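You operate a simulated robot arm through the tools that you are given. There is no shell and no other tool. Be economical: measure what you need, move in short steps, check, and stop when the job is done.

You run a simulated robot arm. Do the job below in one go: nothing can be reset, and whatever is moved stays where it is left.

## Task
Bring the tilted cradle upright, lock it and shut both clamps on the plate.

The check looks at the end state, three seconds after you hand in, the way a careful person would. Anything else that was tipped, shoved, dropped, spilled or broken makes it a failure.

## Robot
A 7-joint arm with a two-finger parallel gripper, fixed in place. Base frame: the origin is at the foot of the arm, x ahead of it, y to its left, z up; the work surface is at about z = 0.806. Lengths are in m, angles in rad, forces in N, time in s.
With the tool pointing down near the work surface it reaches from about 0.24 to 0.68 m from the base axis. Its first joint turns from -1.152 to 1.152 rad. Payload 2.4 kg.
The TCP is the grasp point between the finger pads, 0.03 m short of the fingertips. In the tool frame z runs along the fingers and y along their closing line. The gripper opens to 0.094 m. The fingers are 0.028 m wide and 0.01 m thick; the gripper's body (0.05 by 0.096 m) begins 0.055 m behind the TCP.
Orientation is told as [roll, pitch, yaw] about the base's x, y, z axes, in that order, counted from this pose: with the fingers straight down and closing along the base's y, the tool's x points along the base's -x, its y along +y and its z along -z.

## Interface
- The arm moves only by the tool servo_tool. Its argument "commands" is a list of rows, each an object (a shift or turn left out is 0, a gripper value left out holds the last) with "rot": the turn, a rotation vector about the base's x, y, z in units of 180 degrees (1.0 is 180 degrees), a list of three; "delta_pos": the shift along the base's x, y, z in units of 400 mm (1.0 is 400 mm), a list of three; "hand": the opening, from 0 (shut) to 1 (fully open). In form: [{"rot": [rx, ry, rz], "delta_pos": [dx, dy, dz], "hand": hand}, ...]. A call has 1 to 20 rows; each row is the pose to reach, as a shift and turn from the pose commanded when the call began. A call with a number of a shift or a turn outside -1 to 1 is refused whole. Each row takes 0.2 s and may step no farther than 0.05 m and 0.15 rad from the row before; otherwise, or with a gripper value out of range, the whole call is refused. A pose out of reach is approached as far as the arm can. The call stops where the force on the tool passes 40 N (or 10 N more than at its start, if that is more) or the arm is blocked; 0.2 s more then pass. The fingers move at their own pace (about 0.153 m/s each) and stop on an object; they squeeze with about 42 N. The grip force told is the motor's: it shows also when the fingers shut on nothing. Time passes only in rows, and 0.2 s behind the last, so rows that repeat a pose let the fingers close. The reply holds the time, the measured pose of the TCP, the force on the tool along the base axes, the opening and the grip force, in the units named above and with some noise.
- Cameras (640 x 400 px; columns grow to the right, rows downward): "scene" is fixed at [0.0582, 0.4988, 1.4524]; the picture's right is [-0.57, -0.82, 0.00], its down [-0.43, 0.30, -0.85] and it looks along [0.70, -0.48, -0.53] (base axes); focal length 312 px, centre (320, 200). "wrist" rides on the gripper at [0.076, 0.014, -0.103] in the tool frame; the picture's right is [-0.18, 0.98, 0.00], its down [-0.75, -0.14, -0.64] and it looks along [-0.63, -0.12, 0.77] (tool axes); focal length 243 px, centre (320, 200). There is no depth. A picture from a camera that has moved, and an enlarged one, comes with that camera's place and axes in the base frame and with its lens. The place of the scene camera against the robot may be out by one fixed shift of up to 0.018 m in any direction.
- get_image(camera): a new picture of that camera. No time passes.
- zoom(camera, box): a new picture of the part [left, top, right, bottom] of that camera's present view, enlarged. No time passes.
- hand_in(): hands the job in; it is judged then, once.

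Go step by step. Nothing tells you positions but the pictures and the camera data: compare them with the known pose of the tool, close in by small moves and look again before you grip or let go. The budget is 120 turns and 68 pictures, counting those below and the enlarged ones. Unless the task says otherwise, let go and move clear before handing in, and close with one line.

The tools are called after "Call:" as a command line: name --argument value ..., lists and objects as JSON in quotes. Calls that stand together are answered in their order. servo_tool: Moves the arm, as the interface text tells. Its arguments: {"type":"object","properties":{"commands":{"type":"array","items":{"type":"object","properties":{"rot":{"type":"array","items":{"type":"number"}},"delta_pos":{"type":"array","items":{"type":"number"}},"hand":{"type":"number"}}}}},"required":["commands"]} The other tools are called the same way: get_image (camera) takes a picture; zoom (camera, box) takes an enlarged picture of a part of a camera's view; hand_in () hands the job in.

At the start:

```text
t: 0.0
position: [0.3873, 0.152, 1.2]
orientation: [-0.001, -0.001, 0.0]
force: [0.2, 0.2, -0.4]
opening: 0.0939
gripper_force: 0.0
```

scene: 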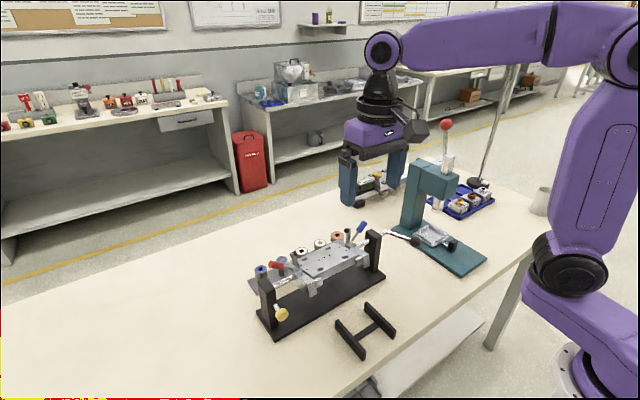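
wrist: 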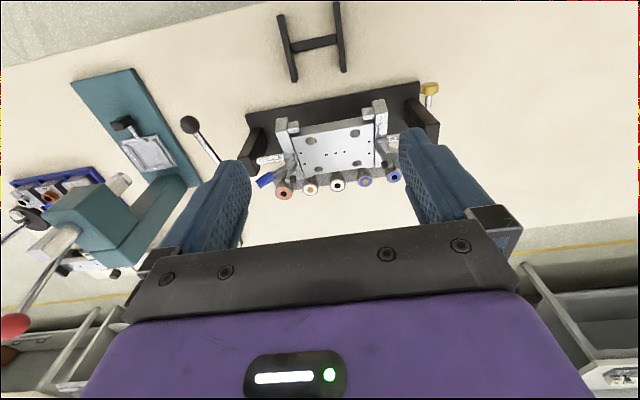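

I see a black base with a tilting cradle (plate, two clamps, yellow lock knob). I'll look closer first.

Call:
zoom --camera "scene" --box '[230, 200, 430, 360]'

Call:
zoom --camera "wrist" --box '[160, 60, 460, 230]'

```text
2.50 times, centred on (330, 280) of scene
camera zoom: at [0.0582, 0.4988, 1.4524], right [-0.57, -0.82, 0.0], down [-0.43, 0.3, -0.85], along [0.7, -0.48, -0.53], focal length 781 px, centre (295, 0)
```

zoom: 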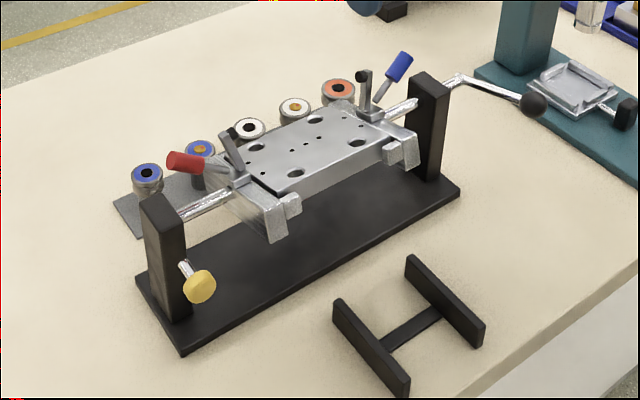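

```text
2.13 times, centred on (310, 145) of wrist
camera zoom: at [0.3102, 0.1673, 1.303], right [0.18, 0.98, 0.0], down [0.75, -0.14, 0.64], along [0.63, -0.12, -0.77], focal length 518 px, centre (341, 317)
```

zoom: 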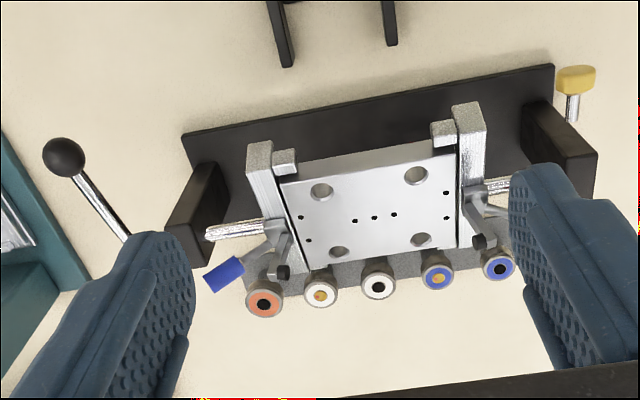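

The cradle pivots on an axle between two posts, at about x 0.51 and y 0 to 0.31. A ball crank sits at the -y end and a yellow lock knob at the +y post. I'll move for a closer view of the knob.

Call:
servo_tool --commands '[{"delta_pos": [-0.015, 0.075, -0.075]}, {"delta_pos": [-0.03, 0.15, -0.15]}, {"delta_pos": [-0.045, 0.225, -0.225]}, {"delta_pos": [-0.06, 0.3, -0.3]}, {"delta_pos": [-0.075, 0.375, -0.375]}]'

Call:
get_image --camera "wrist"

```text
t: 1.2
position: [0.3569, 0.3012, 1.0504]
orientation: [0.001, -0.001, -0.001]
force: [0.6, -0.1, 0.0]
opening: 0.0942
gripper_force: 0.1
```

```text
63 pictures are left
camera wrist: at [0.2813, 0.3164, 1.1531], right [0.19, 0.98, 0.0], down [0.75, -0.14, 0.64], along [0.63, -0.12, -0.77], focal length 243 px, centre (320, 200)
```

wrist: 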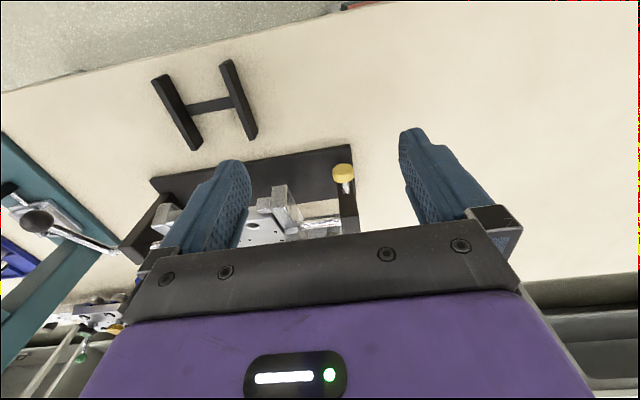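

The knob sits near (0.455, 0.317). I'll tilt the tool for a lower, flatter view of the cradle.

Call:
servo_tool --commands '[{"rot": [0, -0.038, 0], "delta_pos": [-0.03, -0.03, -0.02]}, {"rot": [0, -0.076, 0], "delta_pos": [-0.06, -0.06, -0.04]}, {"rot": [0, -0.114, 0], "delta_pos": [-0.09, -0.09, -0.06]}, {"rot": [0, -0.152, 0], "delta_pos": [-0.12, -0.12, -0.08]}, {"rot": [0, -0.19, 0], "delta_pos": [-0.15, -0.15, -0.1]}]'

Call:
get_image --camera "wrist"

```text
t: 2.4
position: [0.2967, 0.2405, 1.0094]
orientation: [0.0, -0.597, -0.002]
force: [0.7, 0.1, -0.1]
opening: 0.0941
gripper_force: 0.0
```

```text
62 pictures are left
camera wrist: at [0.1763, 0.256, 1.0521], right [0.15, 0.98, 0.1], down [0.26, -0.14, 0.95], along [0.95, -0.12, -0.28], focal length 243 px, centre (320, 200)
```

wrist: 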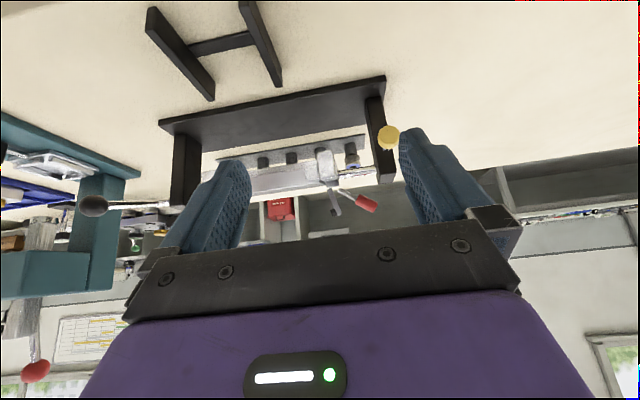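

Call:
zoom --camera "wrist" --box '[70, 70, 410, 240]'

```text
1.88 times, centred on (240, 155) of wrist
camera zoom: at [0.1763, 0.256, 1.0521], right [0.15, 0.98, 0.1], down [0.26, -0.14, 0.95], along [0.95, -0.12, -0.28], focal length 457 px, centre (471, 285)
```

zoom: 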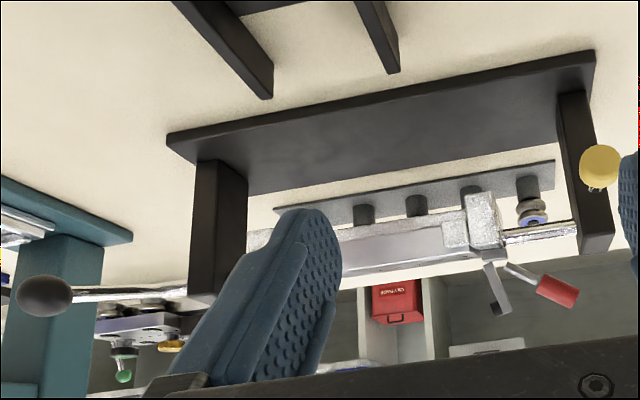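

I need a view along the axle to read the tilt. I'll swing to the +y end and look along -y.

Call:
servo_tool --commands '[{"rot": [0, 0, -0.045], "delta_pos": [0.028, 0.036, 0.005]}, {"rot": [0, 0, -0.09], "delta_pos": [0.056, 0.072, 0.01]}, {"rot": [0, 0, -0.135], "delta_pos": [0.084, 0.108, 0.015]}, {"rot": [0, 0, -0.18], "delta_pos": [0.112, 0.144, 0.02]}, {"rot": [0, 0, -0.225], "delta_pos": [0.14, 0.18, 0.02]}, {"rot": [0, 0, -0.27], "delta_pos": [0.168, 0.216, 0.02]}, {"rot": [0, 0, -0.315], "delta_pos": [0.196, 0.252, 0.02]}, {"rot": [0, 0, -0.36], "delta_pos": [0.224, 0.288, 0.02]}, {"rot": [0, 0, -0.405], "delta_pos": [0.252, 0.324, 0.02]}, {"rot": [0, 0, -0.45], "delta_pos": [0.28, 0.36, 0.02]}, {"rot": [0, 0, -0.49], "delta_pos": [0.3, 0.4, 0.02]}]'

Call:
get_image --camera "wrist"

```text
t: 4.8
position: [0.4165, 0.4032, 1.0175]
orientation: [-0.001, -0.596, -1.542]
force: [-0.1, -0.3, -0.2]
opening: 0.0941
gripper_force: 0.1
```

```text
60 pictures are left
camera wrist: at [0.427, 0.5245, 1.06], right [0.99, -0.12, 0.1], down [-0.13, -0.27, 0.95], along [-0.09, -0.96, -0.28], focal length 243 px, centre (320, 200)
```

wrist: 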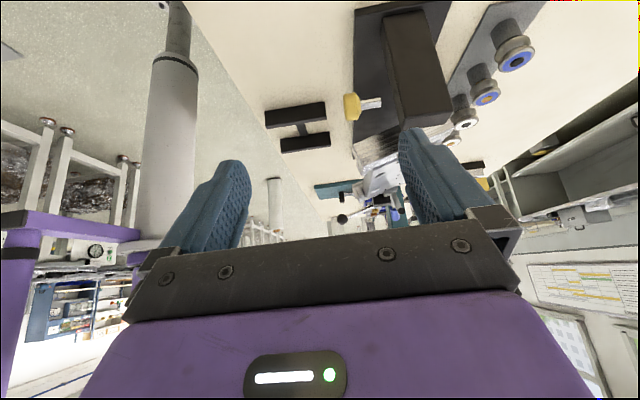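

Call:
servo_tool --commands '[{"delta_pos": [0.1, 0, 0.03]}, {"delta_pos": [0.2, 0, 0.06]}]'

Call:
zoom --camera "wrist" --box '[200, 0, 520, 230]'

```text
t: 5.4
position: [0.48, 0.387, 1.0404]
orientation: [-0.002, -0.599, -1.538]
force: [-1.1, 0.4, 0.0]
opening: 0.094
gripper_force: 0.0
out of reach, approached as far as the arm can: row 2
```

```text
1.74 times, centred on (360, 115) of wrist
camera zoom: at [0.4896, 0.5082, 1.0837], right [0.99, -0.12, 0.1], down [-0.13, -0.27, 0.96], along [-0.09, -0.96, -0.28], focal length 422 px, centre (250, 348)
```

zoom: 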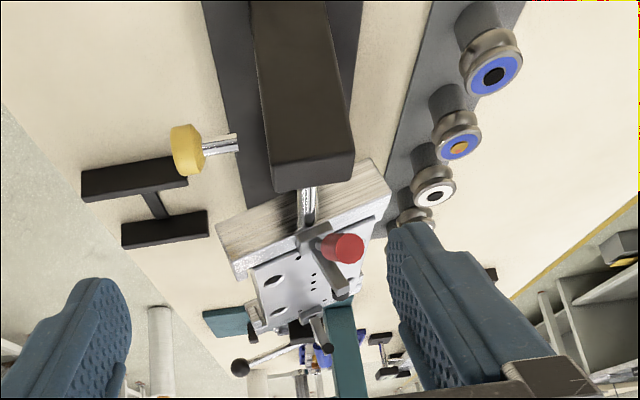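

The cradle is tilted about the axle with its robot-side edge high, by roughly 17°, and the crank is parallel to the plate. I'll zoom in on the knob and clamps.

Call:
zoom --camera "wrist" --box '[280, 50, 360, 110]'

Call:
zoom --camera "wrist" --box '[300, 80, 430, 220]'

Call:
zoom --camera "scene" --box '[245, 215, 405, 335]'

```text
6.67 times, centred on (320, 80) of wrist
camera zoom: at [0.4896, 0.5082, 1.0837], right [0.99, -0.12, 0.1], down [-0.13, -0.27, 0.96], along [-0.09, -0.96, -0.28], focal length 1618 px, centre (320, 1000)
```

zoom: 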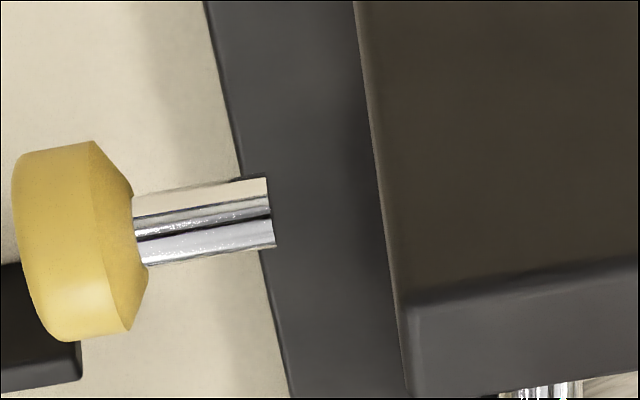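

```text
2.86 times, centred on (365, 150) of wrist
camera zoom: at [0.4896, 0.5082, 1.0837], right [0.99, -0.12, 0.1], down [-0.13, -0.27, 0.96], along [-0.09, -0.96, -0.28], focal length 693 px, centre (191, 343)
```

zoom: 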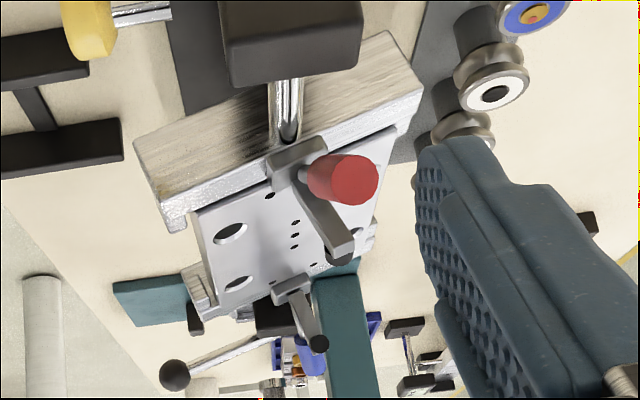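

```text
3.33 times, centred on (325, 275) of scene
camera zoom: at [0.058, 0.4989, 1.4524], right [-0.57, -0.82, 0.0], down [-0.43, 0.3, -0.85], along [0.7, -0.48, -0.53], focal length 1042 px, centre (303, -50)
```

zoom: 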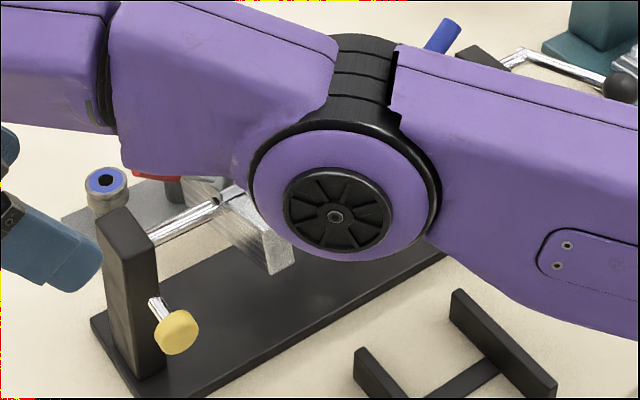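

The lock looks like a push-in pin: its tip stands off the post. The clamps have upright arms and outward handles, so closing means swinging the handles inward. First the crank ball, so I'll go back to a downward pose.

Call:
servo_tool --commands '[{"rot": [0, 0, 0.045], "delta_pos": [-0.05, -0.05, 0.015]}, {"rot": [0, 0, 0.09], "delta_pos": [-0.09, -0.1, 0.03]}, {"rot": [0, 0, 0.135], "delta_pos": [-0.12, -0.16, 0.045]}, {"rot": [0, 0, 0.18], "delta_pos": [-0.15, -0.22, 0.06]}, {"rot": [0, 0, 0.225], "delta_pos": [-0.18, -0.28, 0.075]}, {"rot": [0, 0, 0.27], "delta_pos": [-0.2, -0.34, 0.09]}, {"rot": [0, 0, 0.315], "delta_pos": [-0.22, -0.4, 0.105]}, {"rot": [0, 0, 0.36], "delta_pos": [-0.24, -0.46, 0.12]}, {"rot": [0, 0, 0.405], "delta_pos": [-0.26, -0.52, 0.13]}, {"rot": [0, 0, 0.45], "delta_pos": [-0.28, -0.58, 0.14]}, {"rot": [0, 0, 0.49], "delta_pos": [-0.3, -0.64, 0.15]}]'

Call:
servo_tool --commands '[{"rot": [0, 0.038, 0], "delta_pos": [0, -0.1, 0]}, {"rot": [0, 0.076, 0], "delta_pos": [0, -0.2, 0]}, {"rot": [0, 0.114, 0], "delta_pos": [0, -0.3, -0.01]}, {"rot": [0, 0.152, 0], "delta_pos": [0, -0.4, -0.02]}, {"rot": [0, 0.19, 0], "delta_pos": [0, -0.5, -0.03]}]'

Call:
get_image --camera "wrist"

```text
t: 7.8
position: [0.3647, 0.1348, 1.1012]
orientation: [0.0, -0.595, -0.022]
force: [0.4, -1.6, 0.0]
opening: 0.0942
gripper_force: 0.1
out of reach, approached as far as the arm can: row 11
```

```text
t: 9.0
position: [0.364, -0.0659, 1.09]
orientation: [0.003, 0.003, 0.0]
force: [0.9, -0.4, -0.3]
opening: 0.094
gripper_force: 0.0
```

```text
55 pictures are left
camera wrist: at [0.288, -0.0512, 1.1932], right [0.18, 0.98, 0.0], down [0.75, -0.14, 0.64], along [0.63, -0.12, -0.77], focal length 243 px, centre (320, 200)
```

wrist: 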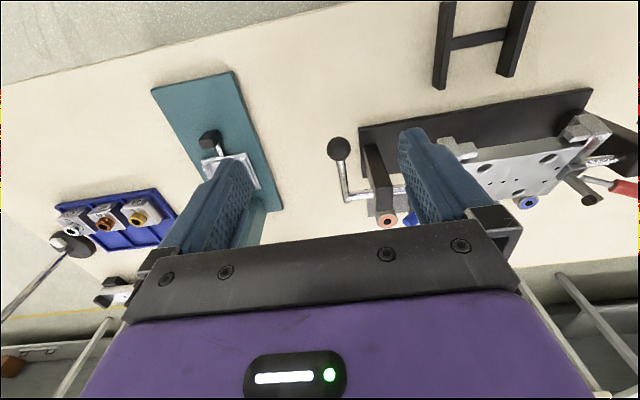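

The ball triangulates to about (0.421, -0.055, 0.945) and the axle to about (0.523, -0.054, 0.915). I'll approach the ball from above with a partly open gripper.

Call:
servo_tool --commands '[{"delta_pos": [0.07, 0.013, -0.06], "hand": 0.62}, {"delta_pos": [0.1425, 0.0275, -0.125], "hand": 0.62}, {"delta_pos": [0.1425, 0.0275, -0.2], "hand": 0.62}, {"delta_pos": [0.1425, 0.0275, -0.2], "hand": 0.62}]'

Call:
get_image --camera "wrist"

Call:
get_image --camera "scene"

```text
t: 10.0
position: [0.4217, -0.0542, 1.008]
orientation: [0.0, 0.0, 0.001]
force: [0.3, 0.0, -0.2]
opening: 0.0583
gripper_force: 0.0
```

```text
54 pictures are left
camera wrist: at [0.3451, -0.0394, 1.1117], right [0.18, 0.98, 0.0], down [0.75, -0.14, 0.64], along [0.63, -0.12, -0.77], focal length 243 px, centre (320, 200)
```

wrist: 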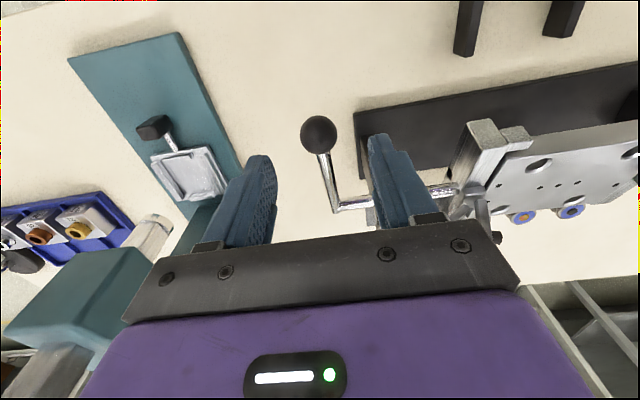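

```text
53 pictures are left
```

scene: 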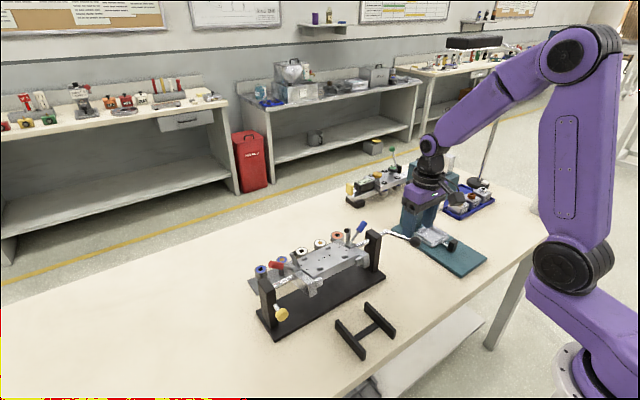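

The ball estimate is confirmed at (0.420, -0.055, 0.945). I'll descend and grip it.

Call:
servo_tool --commands '[{"delta_pos": [0, -0.0025, -0.075]}, {"delta_pos": [0, -0.0025, -0.1575]}, {"delta_pos": [0, -0.0025, -0.1575], "hand": 0.1}, {"delta_pos": [0, -0.0025, -0.1575], "hand": 0.1}]'

Call:
get_image --camera "wrist"

```text
t: 11.0
position: [0.4208, -0.0554, 0.9456]
orientation: [-0.001, 0.001, 0.0]
force: [-1.6, 6.0, 0.4]
opening: 0.0273
gripper_force: 44.9
```

```text
52 pictures are left
camera wrist: at [0.3443, -0.0404, 1.0486], right [0.18, 0.98, 0.0], down [0.75, -0.14, 0.64], along [0.63, -0.12, -0.77], focal length 243 px, centre (320, 200)
```

wrist: 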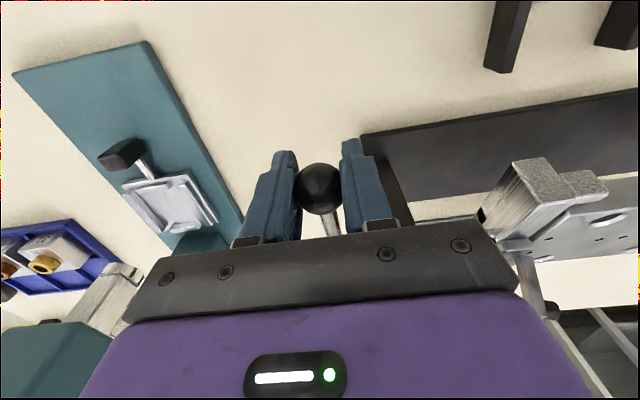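

Call:
servo_tool --commands '[{"delta_pos": [-0.003, 0, -0.0125]}, {"delta_pos": [-0.006, 0, -0.025]}, {"delta_pos": [-0.009, 0, -0.0375]}, {"delta_pos": [-0.011, 0, -0.05]}, {"delta_pos": [-0.011, 0, -0.05]}]'

Call:
zoom --camera "scene" --box '[230, 200, 430, 360]'

```text
t: 12.2
position: [0.418, -0.0559, 0.9257]
orientation: [0.001, -0.002, -0.001]
force: [4.6, 2.6, 11.0]
opening: 0.0274
gripper_force: 44.6
```

```text
2.50 times, centred on (330, 280) of scene
camera zoom: at [0.0582, 0.4989, 1.4524], right [-0.57, -0.82, 0.0], down [-0.43, 0.3, -0.85], along [0.7, -0.48, -0.53], focal length 781 px, centre (295, 0)
```

zoom: 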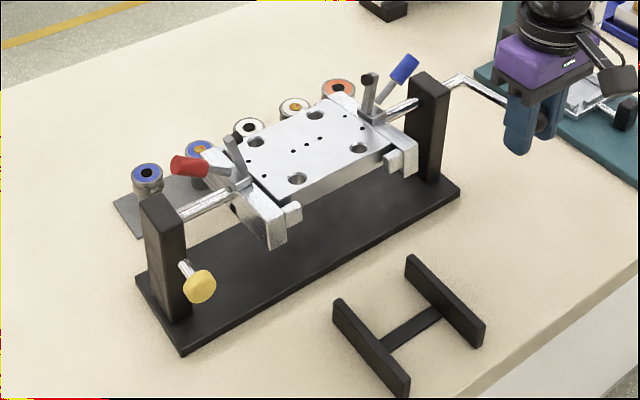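

The cradle follows, with friction of about 11 N. I'll lower to the estimated level (ball at about z 0.913), then release and check that it holds.

Call:
servo_tool --commands '[{"delta_pos": [-0.0005, 0, -0.012]}, {"delta_pos": [-0.001, 0, -0.022]}, {"delta_pos": [-0.0015, 0, -0.031]}, {"delta_pos": [-0.0015, 0, -0.031]}]'

Call:
zoom --camera "scene" --box '[230, 200, 430, 360]'

Call:
get_image --camera "wrist"

```text
t: 13.2
position: [0.4161, -0.0556, 0.9145]
orientation: [0.0, -0.001, -0.001]
force: [5.5, -2.2, 11.4]
opening: 0.0273
gripper_force: 45.1
```

```text
2.50 times, centred on (330, 280) of scene
camera zoom: at [0.0581, 0.4987, 1.4524], right [-0.57, -0.82, 0.0], down [-0.43, 0.3, -0.85], along [0.7, -0.48, -0.53], focal length 781 px, centre (295, 0)
```

zoom: 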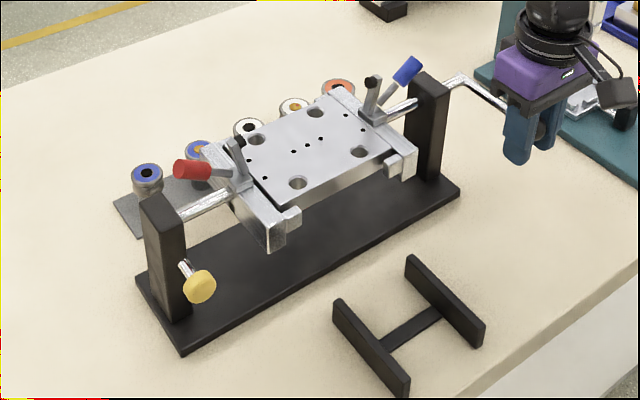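

```text
49 pictures are left
camera wrist: at [0.34, -0.0403, 1.0169], right [0.19, 0.98, 0.0], down [0.75, -0.14, 0.64], along [0.63, -0.12, -0.77], focal length 243 px, centre (320, 200)
```

wrist: 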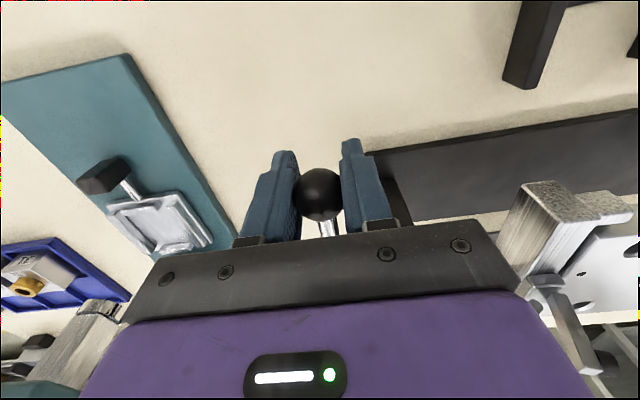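

Call:
zoom --camera "scene" --box '[280, 235, 370, 305]'

Call:
zoom --camera "scene" --box '[255, 255, 335, 345]'

```text
5.71 times, centred on (325, 270) of scene
camera zoom: at [0.0581, 0.4987, 1.4524], right [-0.57, -0.82, 0.0], down [-0.43, 0.3, -0.85], along [0.7, -0.48, -0.53], focal length 1785 px, centre (291, -200)
```

zoom: 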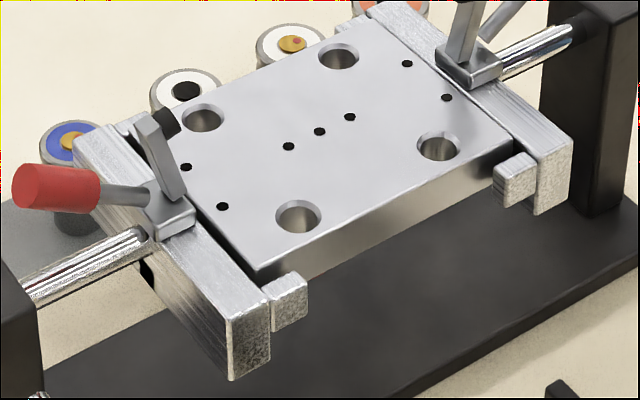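

```text
4.44 times, centred on (295, 300) of scene
camera zoom: at [0.0581, 0.4987, 1.4524], right [-0.57, -0.82, 0.0], down [-0.43, 0.3, -0.85], along [0.7, -0.48, -0.53], focal length 1389 px, centre (431, -244)
```

zoom: 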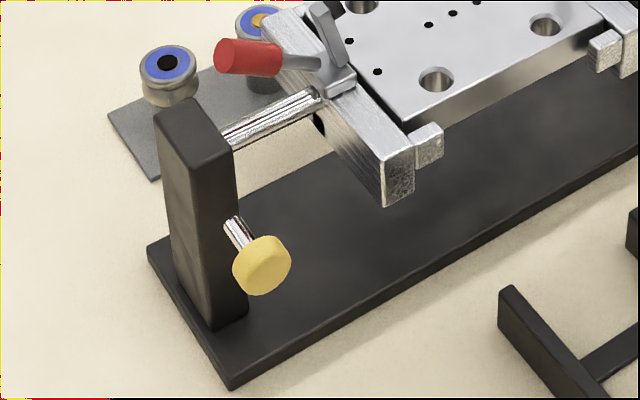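

By vanishing-point comparison it's level to within about 1°. I'll refine with tighter zooms.

Call:
zoom --camera "scene" --box '[285, 252, 333, 302]'

Call:
zoom --camera "scene" --box '[325, 230, 373, 275]'

Call:
zoom --camera "scene" --box '[250, 300, 300, 350]'

```text
8.00 times, centred on (309, 277) of scene
camera zoom: at [0.0581, 0.4987, 1.4524], right [-0.57, -0.82, 0.0], down [-0.43, 0.3, -0.85], along [0.7, -0.48, -0.53], focal length 2500 px, centre (408, -416)
```

zoom: 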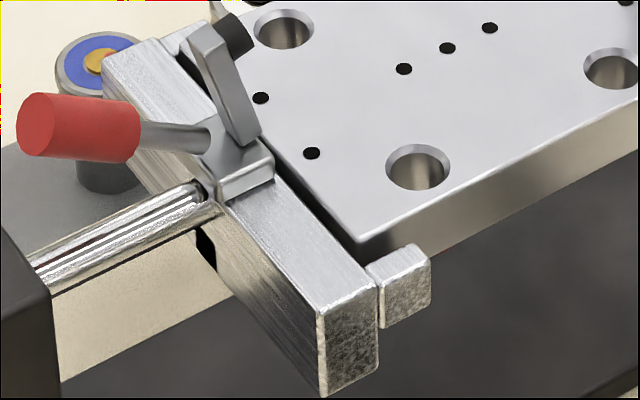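

```text
8.89 times, centred on (349, 252) of scene
camera zoom: at [0.0581, 0.4987, 1.4524], right [-0.57, -0.82, 0.0], down [-0.43, 0.3, -0.85], along [0.7, -0.48, -0.53], focal length 2777 px, centre (62, -267)
```

zoom: 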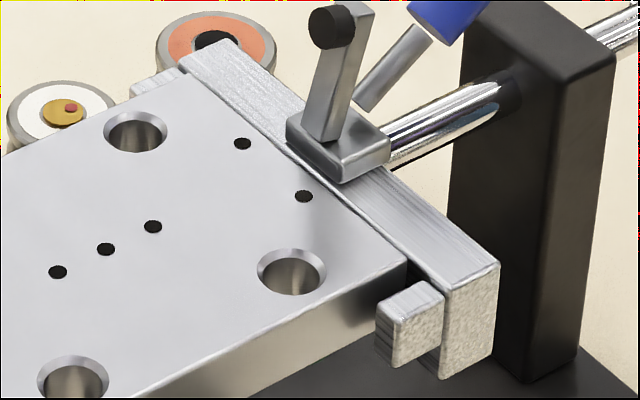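

```text
8.00 times, centred on (275, 325) of scene
camera zoom: at [0.0581, 0.4987, 1.4524], right [-0.57, -0.82, 0.0], down [-0.43, 0.3, -0.85], along [0.7, -0.48, -0.53], focal length 2500 px, centre (680, -800)
```

zoom: 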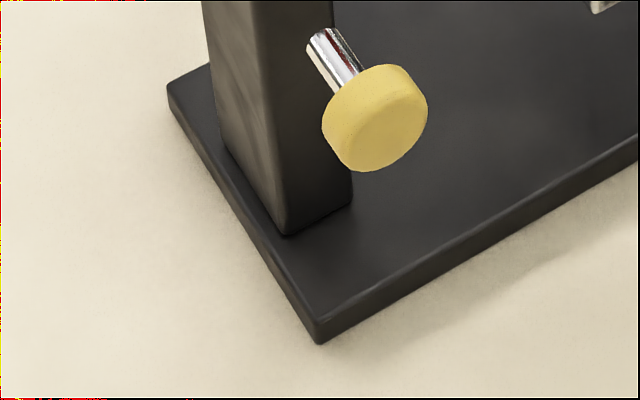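

Level to within about half a degree. I'll open the gripper and see whether the cradle stays.

Call:
servo_tool --commands '[{"delta_pos": [0, 0, 0], "hand": 0.3}, {"delta_pos": [0, 0, 0], "hand": 0.6}, {"delta_pos": [0, 0, 0], "hand": 0.6}]'

Call:
zoom --camera "scene" --box '[280, 235, 370, 305]'

```text
t: 14.0
position: [0.4152, -0.055, 0.9131]
orientation: [0.0, 0.002, 0.001]
force: [0.5, -1.4, 0.4]
opening: 0.0561
gripper_force: 0.1
```

```text
5.71 times, centred on (325, 270) of scene
camera zoom: at [0.0582, 0.4988, 1.4524], right [-0.57, -0.82, 0.0], down [-0.43, 0.3, -0.85], along [0.7, -0.48, -0.53], focal length 1785 px, centre (291, -200)
```

zoom: 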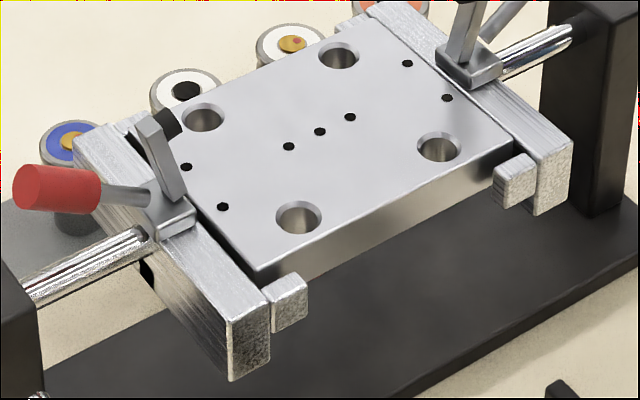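

It holds. Next is the lock pin: the knob centre is at about (0.447, 0.312, 0.905). I'll lift off, travel high, close the fingers and come down on the robot side of the knob.

Call:
servo_tool --commands '[{"delta_pos": [0, 0, 0.12], "hand": 0.6}, {"delta_pos": [0, 0, 0.24], "hand": 0.6}, {"delta_pos": [0, 0.06, 0.34], "hand": 0}, {"delta_pos": [-0.01, 0.17, 0.37], "hand": 0}, {"delta_pos": [-0.02, 0.29, 0.37]}, {"delta_pos": [-0.03, 0.41, 0.37]}, {"delta_pos": [-0.04, 0.53, 0.37]}, {"delta_pos": [-0.05, 0.65, 0.37]}, {"delta_pos": [-0.06, 0.77, 0.37]}, {"delta_pos": [-0.07, 0.85, 0.33]}, {"delta_pos": [-0.075, 0.92, 0.25]}, {"delta_pos": [-0.075, 0.92, 0.14]}]'

Call:
get_image --camera "wrist"

```text
t: 16.6
position: [0.3872, 0.3144, 0.9703]
orientation: [0.001, 0.0, -0.001]
force: [-0.3, -0.5, 0.5]
opening: 0.0
gripper_force: 32.9
```

```text
42 pictures are left
camera wrist: at [0.3102, 0.3291, 1.0729], right [0.18, 0.98, 0.0], down [0.75, -0.14, 0.64], along [0.63, -0.12, -0.77], focal length 243 px, centre (320, 200)
```

wrist: 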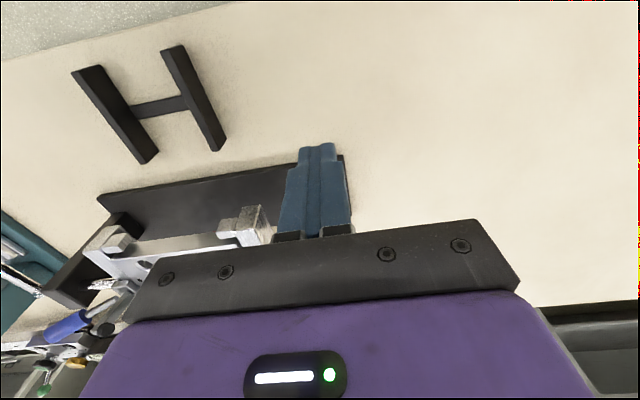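

Call:
servo_tool --commands '[{"delta_pos": [0, 0, -0.1]}, {"delta_pos": [0, -0.004, -0.18]}, {"delta_pos": [0.04, -0.004, -0.18]}, {"delta_pos": [0.06, -0.004, -0.18]}]'

Call:
zoom --camera "scene" --box '[230, 240, 330, 340]'

```text
t: 17.6
position: [0.4113, 0.3106, 0.8988]
orientation: [0.0, -0.001, -0.002]
force: [0.6, -0.2, -0.2]
opening: 0.0
gripper_force: 33.6
```

```text
4.00 times, centred on (280, 290) of scene
camera zoom: at [0.0582, 0.4988, 1.4524], right [-0.57, -0.82, 0.0], down [-0.43, 0.3, -0.85], along [0.7, -0.48, -0.53], focal length 1250 px, centre (480, -160)
```

zoom: 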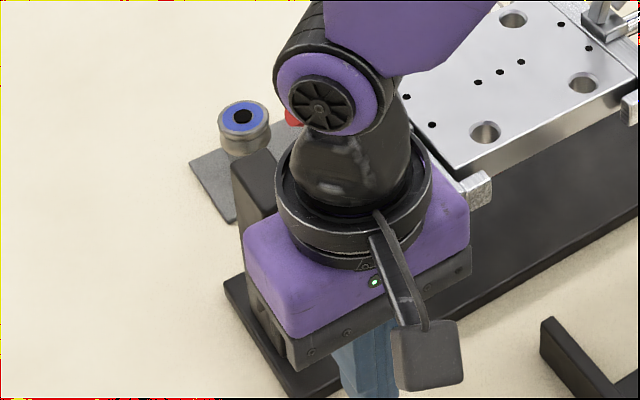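

Aligned in front of the knob. Pushing in small steps.

Call:
servo_tool --commands '[{"delta_pos": [0.015, 0, 0]}, {"delta_pos": [0.03, 0, 0]}, {"delta_pos": [0.04, 0, 0]}, {"delta_pos": [0.05, 0, 0]}, {"delta_pos": [0.06, 0, 0]}]'

```text
t: 18.8
position: [0.4345, 0.3105, 0.898]
orientation: [0.001, 0.0, -0.002]
force: [0.2, -0.1, 0.1]
opening: 0.0
gripper_force: 33.3
```

Call:
servo_tool --commands '[{"delta_pos": [0.01, 0, 0]}, {"delta_pos": [0.02, 0, 0]}, {"delta_pos": [0.03, 0, 0]}]'

Call:
get_image --camera "wrist"

```text
t: 19.6
position: [0.4433, 0.3111, 0.8979]
orientation: [-0.004, 0.004, 0.002]
force: [-16.9, -0.7, 7.1]
opening: 0.0
gripper_force: 32.9
```

```text
40 pictures are left
camera wrist: at [0.3676, 0.3265, 1.001], right [0.18, 0.98, 0.0], down [0.76, -0.14, 0.64], along [0.63, -0.12, -0.77], focal length 243 px, centre (320, 200)
```

wrist: 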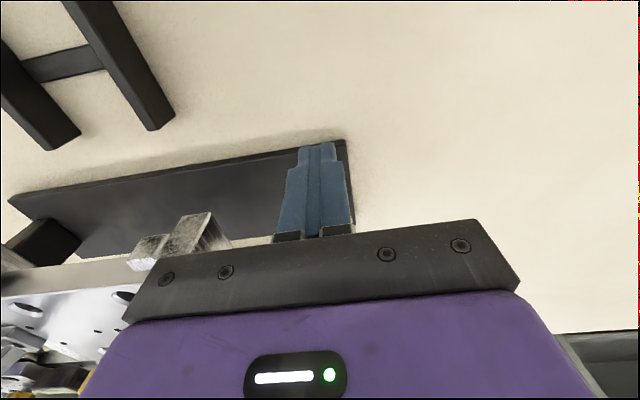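

Call:
servo_tool --commands '[{"delta_pos": [0.01, 0, 0]}, {"delta_pos": [0.02, 0, 0]}, {"delta_pos": [0.03, 0, 0]}]'

```text
t: 20.1
position: [0.4439, 0.3128, 0.8964]
orientation: [-0.01, 0.017, 0.008]
force: [-12.6, -0.6, 1.8]
opening: 0.0
gripper_force: 32.7
stopped in row 2: the force on the tool passed its limit (the readings are from after the stop); the commanded pose is now the measured one
```

It's blocked at about 40 N. I'll back off and look at the knob.

Call:
servo_tool --commands '[{"delta_pos": [-0.05, 0, 0]}, {"delta_pos": [-0.1, 0, 0.05]}, {"delta_pos": [-0.12, -0.05, 0.15]}, {"delta_pos": [-0.12, -0.15, 0.25]}, {"delta_pos": [-0.12, -0.25, 0.3]}]'

Call:
zoom --camera "wrist" --box '[280, 60, 440, 200]'

Call:
zoom --camera "scene" --box '[230, 240, 330, 340]'

```text
refused: row 4 steps farther than a row can; nothing moved
```

```text
2.86 times, centred on (360, 130) of wrist
camera zoom: at [0.3684, 0.3277, 1.0005], right [0.18, 0.98, -0.01], down [0.77, -0.13, 0.63], along [0.62, -0.12, -0.78], focal length 693 px, centre (206, 400)
```

zoom: 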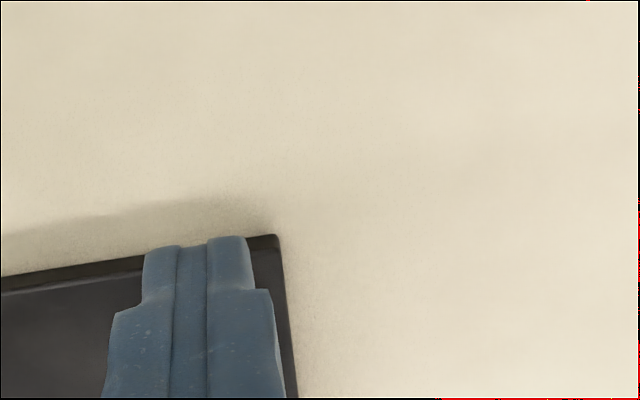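

```text
4.00 times, centred on (280, 290) of scene
camera zoom: at [0.0579, 0.4988, 1.4524], right [-0.57, -0.82, 0.0], down [-0.43, 0.3, -0.85], along [0.7, -0.48, -0.53], focal length 1250 px, centre (480, -160)
```

zoom: 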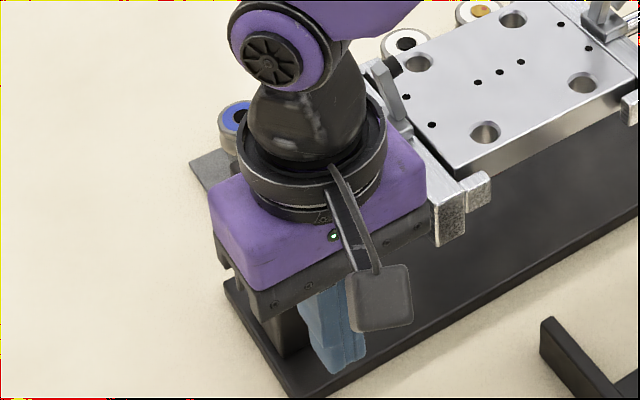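

Call:
servo_tool --commands '[{"delta_pos": [-0.05, 0, 0]}, {"delta_pos": [-0.1, 0, 0.05]}, {"delta_pos": [-0.12, -0.05, 0.13]}, {"delta_pos": [-0.12, -0.12, 0.21]}, {"delta_pos": [-0.12, -0.22, 0.25]}]'

Call:
get_image --camera "wrist"

Call:
zoom --camera "scene" --box '[230, 240, 330, 340]'

```text
t: 21.3
position: [0.3978, 0.2221, 0.997]
orientation: [-0.008, 0.013, 0.004]
force: [-0.7, -0.7, -0.7]
opening: 0.0
gripper_force: 32.9
```

```text
37 pictures are left
camera wrist: at [0.323, 0.2382, 1.1012], right [0.18, 0.98, -0.01], down [0.76, -0.13, 0.63], along [0.62, -0.12, -0.77], focal length 243 px, centre (320, 200)
```

wrist: 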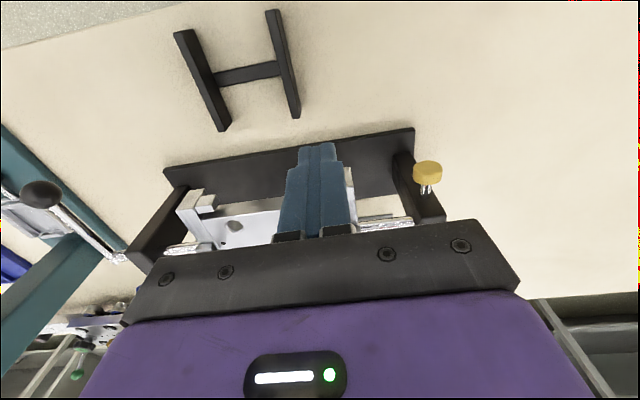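

```text
4.00 times, centred on (280, 290) of scene
camera zoom: at [0.0582, 0.4988, 1.4524], right [-0.57, -0.82, 0.0], down [-0.43, 0.3, -0.85], along [0.7, -0.48, -0.53], focal length 1250 px, centre (480, -160)
```

zoom: 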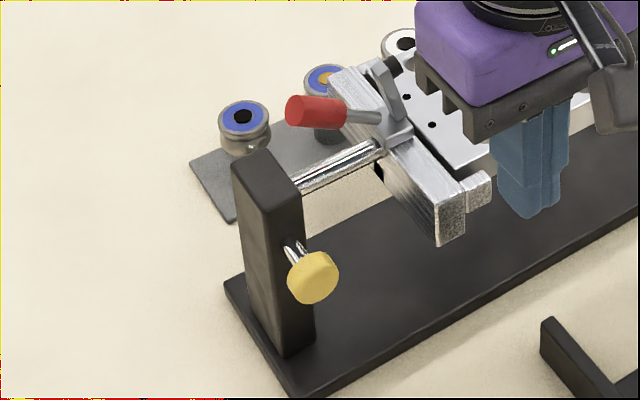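

Call:
zoom --camera "wrist" --box '[380, 130, 480, 230]'

Call:
zoom --camera "scene" --box '[280, 285, 320, 325]'

```text
4.00 times, centred on (430, 180) of wrist
camera zoom: at [0.323, 0.2382, 1.1012], right [0.18, 0.98, -0.01], down [0.76, -0.13, 0.63], along [0.62, -0.12, -0.77], focal length 970 px, centre (-120, 280)
```

zoom: 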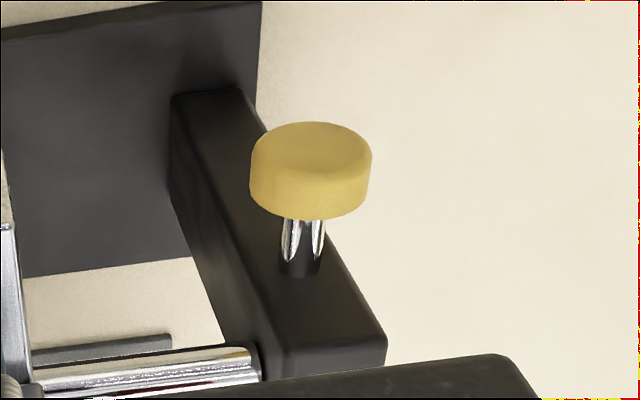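

```text
10.00 times, centred on (300, 305) of scene
camera zoom: at [0.0582, 0.4988, 1.4524], right [-0.57, -0.82, 0.0], down [-0.43, 0.3, -0.85], along [0.7, -0.48, -0.53], focal length 3124 px, centre (520, -850)
```

zoom: 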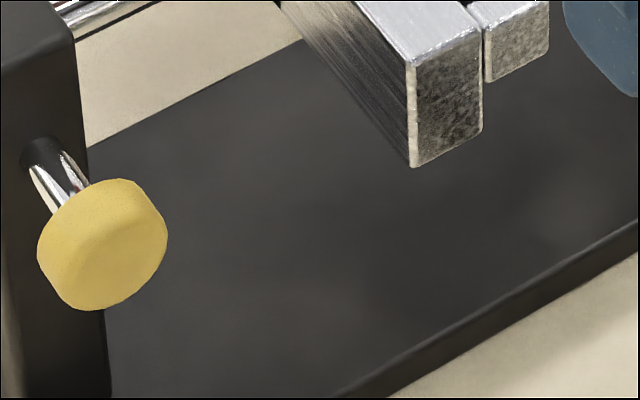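

The knob moved in about 17.5 mm and stopped hard, with the tip now at the post face. To see if it's truly locked, I'll re-grip the crank ball and nudge it.

Call:
servo_tool --commands '[{"delta_pos": [0, 0, 0.1]}, {"delta_pos": [0, -0.1, 0.13]}, {"delta_pos": [0.02, -0.22, 0.13], "hand": 0.6}, {"delta_pos": [0.043, -0.34, 0.13]}, {"delta_pos": [0.043, -0.46, 0.13]}, {"delta_pos": [0.043, -0.58, 0.13]}, {"delta_pos": [0.043, -0.6925, 0.13]}, {"delta_pos": [0.043, -0.6925, 0.01]}, {"delta_pos": [0.043, -0.6925, -0.1]}, {"delta_pos": [0.043, -0.6925, -0.2075]}, {"delta_pos": [0.043, -0.6925, -0.2075], "hand": 0.1}, {"delta_pos": [0.043, -0.6925, -0.2075], "hand": 0.1}]'

Call:
get_image --camera "wrist"

```text
t: 23.9
position: [0.4145, -0.056, 0.9139]
orientation: [-0.008, 0.011, -0.001]
force: [-0.7, -25.8, 0.9]
opening: 0.0277
gripper_force: 44.9
```

```text
33 pictures are left
camera wrist: at [0.339, -0.0395, 1.0173], right [0.18, 0.98, -0.01], down [0.76, -0.14, 0.64], along [0.62, -0.12, -0.77], focal length 243 px, centre (320, 200)
```

wrist: 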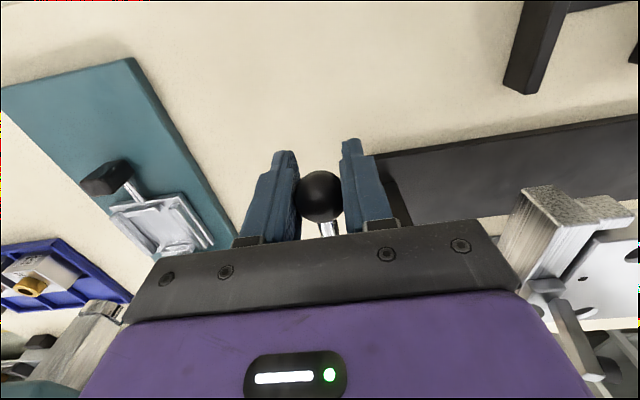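

Call:
servo_tool --commands '[{"delta_pos": [0, -0.005, 0]}, {"delta_pos": [0, -0.005, -0.005]}, {"delta_pos": [0, -0.005, -0.01]}, {"delta_pos": [0, -0.005, -0.01]}]'

```text
t: 24.9
position: [0.4149, -0.0552, 0.9111]
orientation: [-0.006, 0.01, 0.003]
force: [-2.8, -15.0, 31.9]
opening: 0.0277
gripper_force: 45.0
```

Force rose to 32 N over 3 mm, against 11 N of free friction before. I'll test upward too.

Call:
servo_tool --commands '[{"delta_pos": [0, -0.003, 0.0075]}, {"delta_pos": [0, -0.003, 0.0125]}, {"delta_pos": [0, -0.003, 0.018]}, {"delta_pos": [0, -0.003, 0.018]}]'

Call:
zoom --camera "scene" --box '[280, 235, 370, 305]'

```text
t: 25.9
position: [0.4146, -0.0542, 0.9169]
orientation: [-0.006, 0.015, 0.006]
force: [8.5, 2.1, -23.5]
opening: 0.0276
gripper_force: 45.5
```

```text
5.71 times, centred on (325, 270) of scene
camera zoom: at [0.0588, 0.4988, 1.4524], right [-0.57, -0.82, 0.0], down [-0.43, 0.3, -0.85], along [0.7, -0.48, -0.53], focal length 1785 px, centre (291, -200)
```

zoom: 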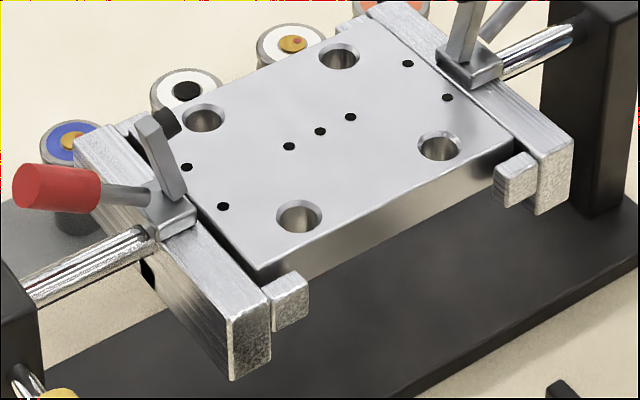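

Locked: the cradle doesn't move either way. I'll release the ball and look at the blue clamp from above.

Call:
servo_tool --commands '[{"delta_pos": [0, 0, -0.006]}, {"delta_pos": [0, 0, -0.006], "hand": 0.6}, {"delta_pos": [0, 0, -0.006], "hand": 0.6}, {"delta_pos": [0, 0, 0.1], "hand": 0.6}, {"delta_pos": [0, 0, 0.2], "hand": 0.6}, {"delta_pos": [0, 0, 0.3], "hand": 1}, {"delta_pos": [0, 0.1, 0.37], "hand": 1}, {"delta_pos": [-0.04, 0.21, 0.4], "hand": 1}, {"delta_pos": [-0.04, 0.21, 0.4], "hand": 1}]'

Call:
zoom --camera "wrist" --box '[200, 100, 440, 240]'

```text
t: 27.9
position: [0.3973, 0.0282, 1.0764]
orientation: [-0.008, 0.013, 0.002]
force: [-0.5, -0.2, 0.8]
opening: 0.0938
gripper_force: 0.0
```

```text
2.67 times, centred on (320, 170) of wrist
camera zoom: at [0.3227, 0.0435, 1.1804], right [0.18, 0.98, -0.01], down [0.76, -0.13, 0.63], along [0.62, -0.12, -0.77], focal length 647 px, centre (320, 280)
```

zoom: 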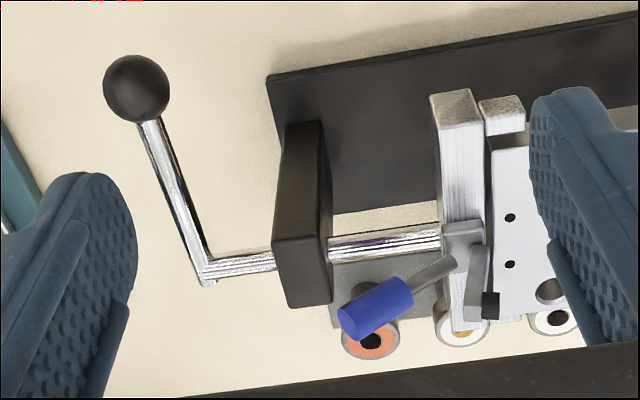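

The blue handle's grip is centred at about (0.515, 0.032, 0.965), and it pivots near (0.51, 0.073, 0.938). It needs to swing inward (+y). I'll put closed fingertips on its outer side, above the post top.

Call:
servo_tool --commands '[{"delta_pos": [0.09, -0.04, -0.01], "hand": 0}, {"delta_pos": [0.19, -0.08, -0.025], "hand": 0}, {"delta_pos": [0.287, -0.12, -0.04], "hand": 0}, {"delta_pos": [0.287, -0.12, -0.13], "hand": 0}, {"delta_pos": [0.287, -0.12, -0.22], "hand": 0}]'

Call:
get_image --camera "wrist"

Call:
zoom --camera "scene" --box '[310, 190, 430, 290]'

```text
t: 29.1
position: [0.5141, -0.0202, 0.9884]
orientation: [-0.008, 0.014, 0.003]
force: [0.4, -0.4, 0.4]
opening: 0.0
gripper_force: 32.9
```

```text
30 pictures are left
camera wrist: at [0.4387, -0.0051, 1.092], right [0.18, 0.98, -0.01], down [0.76, -0.13, 0.63], along [0.62, -0.12, -0.77], focal length 243 px, centre (320, 200)
```

wrist: 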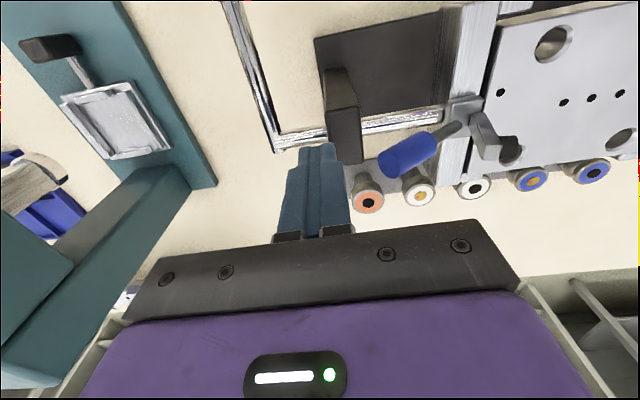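

```text
4.00 times, centred on (370, 240) of scene
camera zoom: at [0.0582, 0.4988, 1.4524], right [-0.57, -0.82, 0.0], down [-0.43, 0.3, -0.85], along [0.7, -0.48, -0.53], focal length 1250 px, centre (120, 40)
```

zoom: 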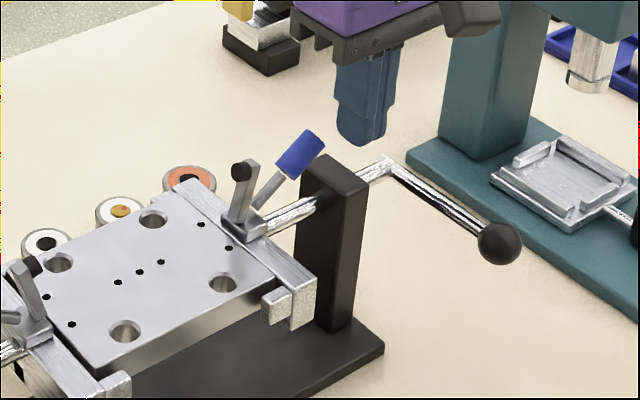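

Position is good. I'll push +y in steps, rising slightly as the handle stands up.

Call:
servo_tool --commands '[{"delta_pos": [-0.005, 0.03, 0]}, {"delta_pos": [-0.005, 0.06, 0]}, {"delta_pos": [-0.005, 0.085, 0]}, {"delta_pos": [-0.005, 0.11, 0]}, {"delta_pos": [-0.005, 0.135, 0.01]}, {"delta_pos": [-0.005, 0.16, 0.02]}]'

Call:
zoom --camera "scene" --box '[310, 190, 430, 290]'

```text
t: 29.9
position: [0.5114, 0.0023, 0.9895]
orientation: [-0.018, 0.013, -0.012]
force: [-2.4, -7.5, 0.3]
opening: 0.0
gripper_force: 33.2
stopped in row 4: the force on the tool passed its limit (the readings are from after the stop); the commanded pose is now the measured one
```

```text
4.00 times, centred on (370, 240) of scene
camera zoom: at [0.0582, 0.4986, 1.4525], right [-0.57, -0.82, 0.0], down [-0.43, 0.3, -0.85], along [0.7, -0.48, -0.53], focal length 1250 px, centre (120, 40)
```

zoom: 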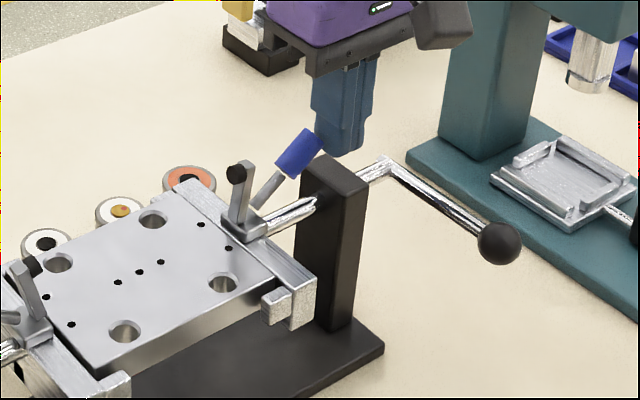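

Stopped at contact; the handle may just be stiff or damped. I'll try slower increments.

Call:
servo_tool --commands '[{"delta_pos": [0, 0.006, 0.0]}, {"delta_pos": [0, 0.012, 0.0]}, {"delta_pos": [0, 0.018, 0.0]}, {"delta_pos": [0, 0.024, 0.0]}, {"delta_pos": [0, 0.03, 0.0]}, {"delta_pos": [0, 0.036, 0.0]}]'

Call:
zoom --camera "scene" --box '[310, 190, 430, 290]'

```text
t: 30.8
position: [0.5124, 0.0035, 0.9898]
orientation: [-0.021, 0.011, -0.018]
force: [-1.3, -5.8, 0.3]
opening: 0.0
gripper_force: 33.0
stopped in row 4: the force on the tool passed its limit (the readings are from after the stop); the commanded pose is now the measured one
```

```text
4.00 times, centred on (370, 240) of scene
camera zoom: at [0.0581, 0.4986, 1.4525], right [-0.57, -0.82, 0.0], down [-0.43, 0.3, -0.85], along [0.7, -0.48, -0.53], focal length 1250 px, centre (120, 40)
```

zoom: 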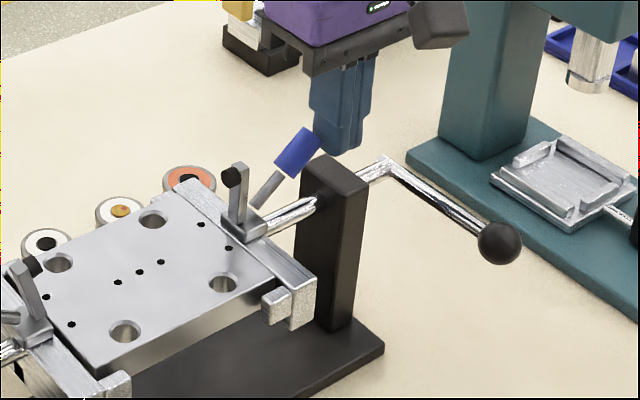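

The handle is turning slightly (the arm tip shifts) but it's stiff. Pushing diagonally, up and inward, gives a better lever.

Call:
servo_tool --commands '[{"delta_pos": [0, 0.008, 0.004]}, {"delta_pos": [0, 0.016, 0.014]}, {"delta_pos": [0, 0.024, 0.024]}, {"delta_pos": [0, 0.032, 0.034]}, {"delta_pos": [0, 0.04, 0.044]}, {"delta_pos": [0, 0.048, 0.054]}, {"delta_pos": [0, 0.056, 0.062]}]'

Call:
zoom --camera "scene" --box '[310, 190, 430, 290]'

```text
t: 32.4
position: [0.5134, 0.0281, 1.0159]
orientation: [-0.02, 0.01, -0.016]
force: [-0.4, 0.2, -0.3]
opening: 0.0
gripper_force: 33.3
```

```text
4.00 times, centred on (370, 240) of scene
camera zoom: at [0.0582, 0.4988, 1.4524], right [-0.57, -0.82, 0.0], down [-0.43, 0.3, -0.85], along [0.7, -0.48, -0.53], focal length 1250 px, centre (120, 40)
```

zoom: 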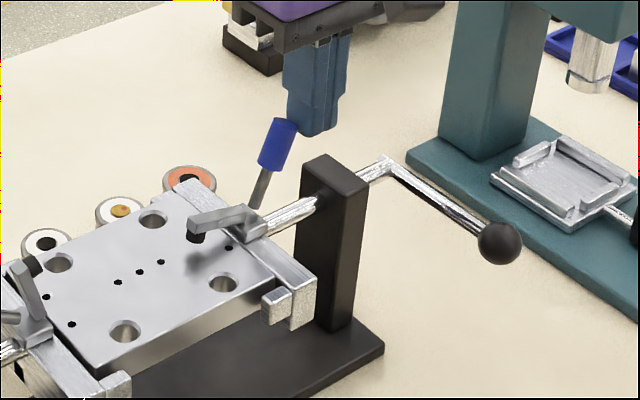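

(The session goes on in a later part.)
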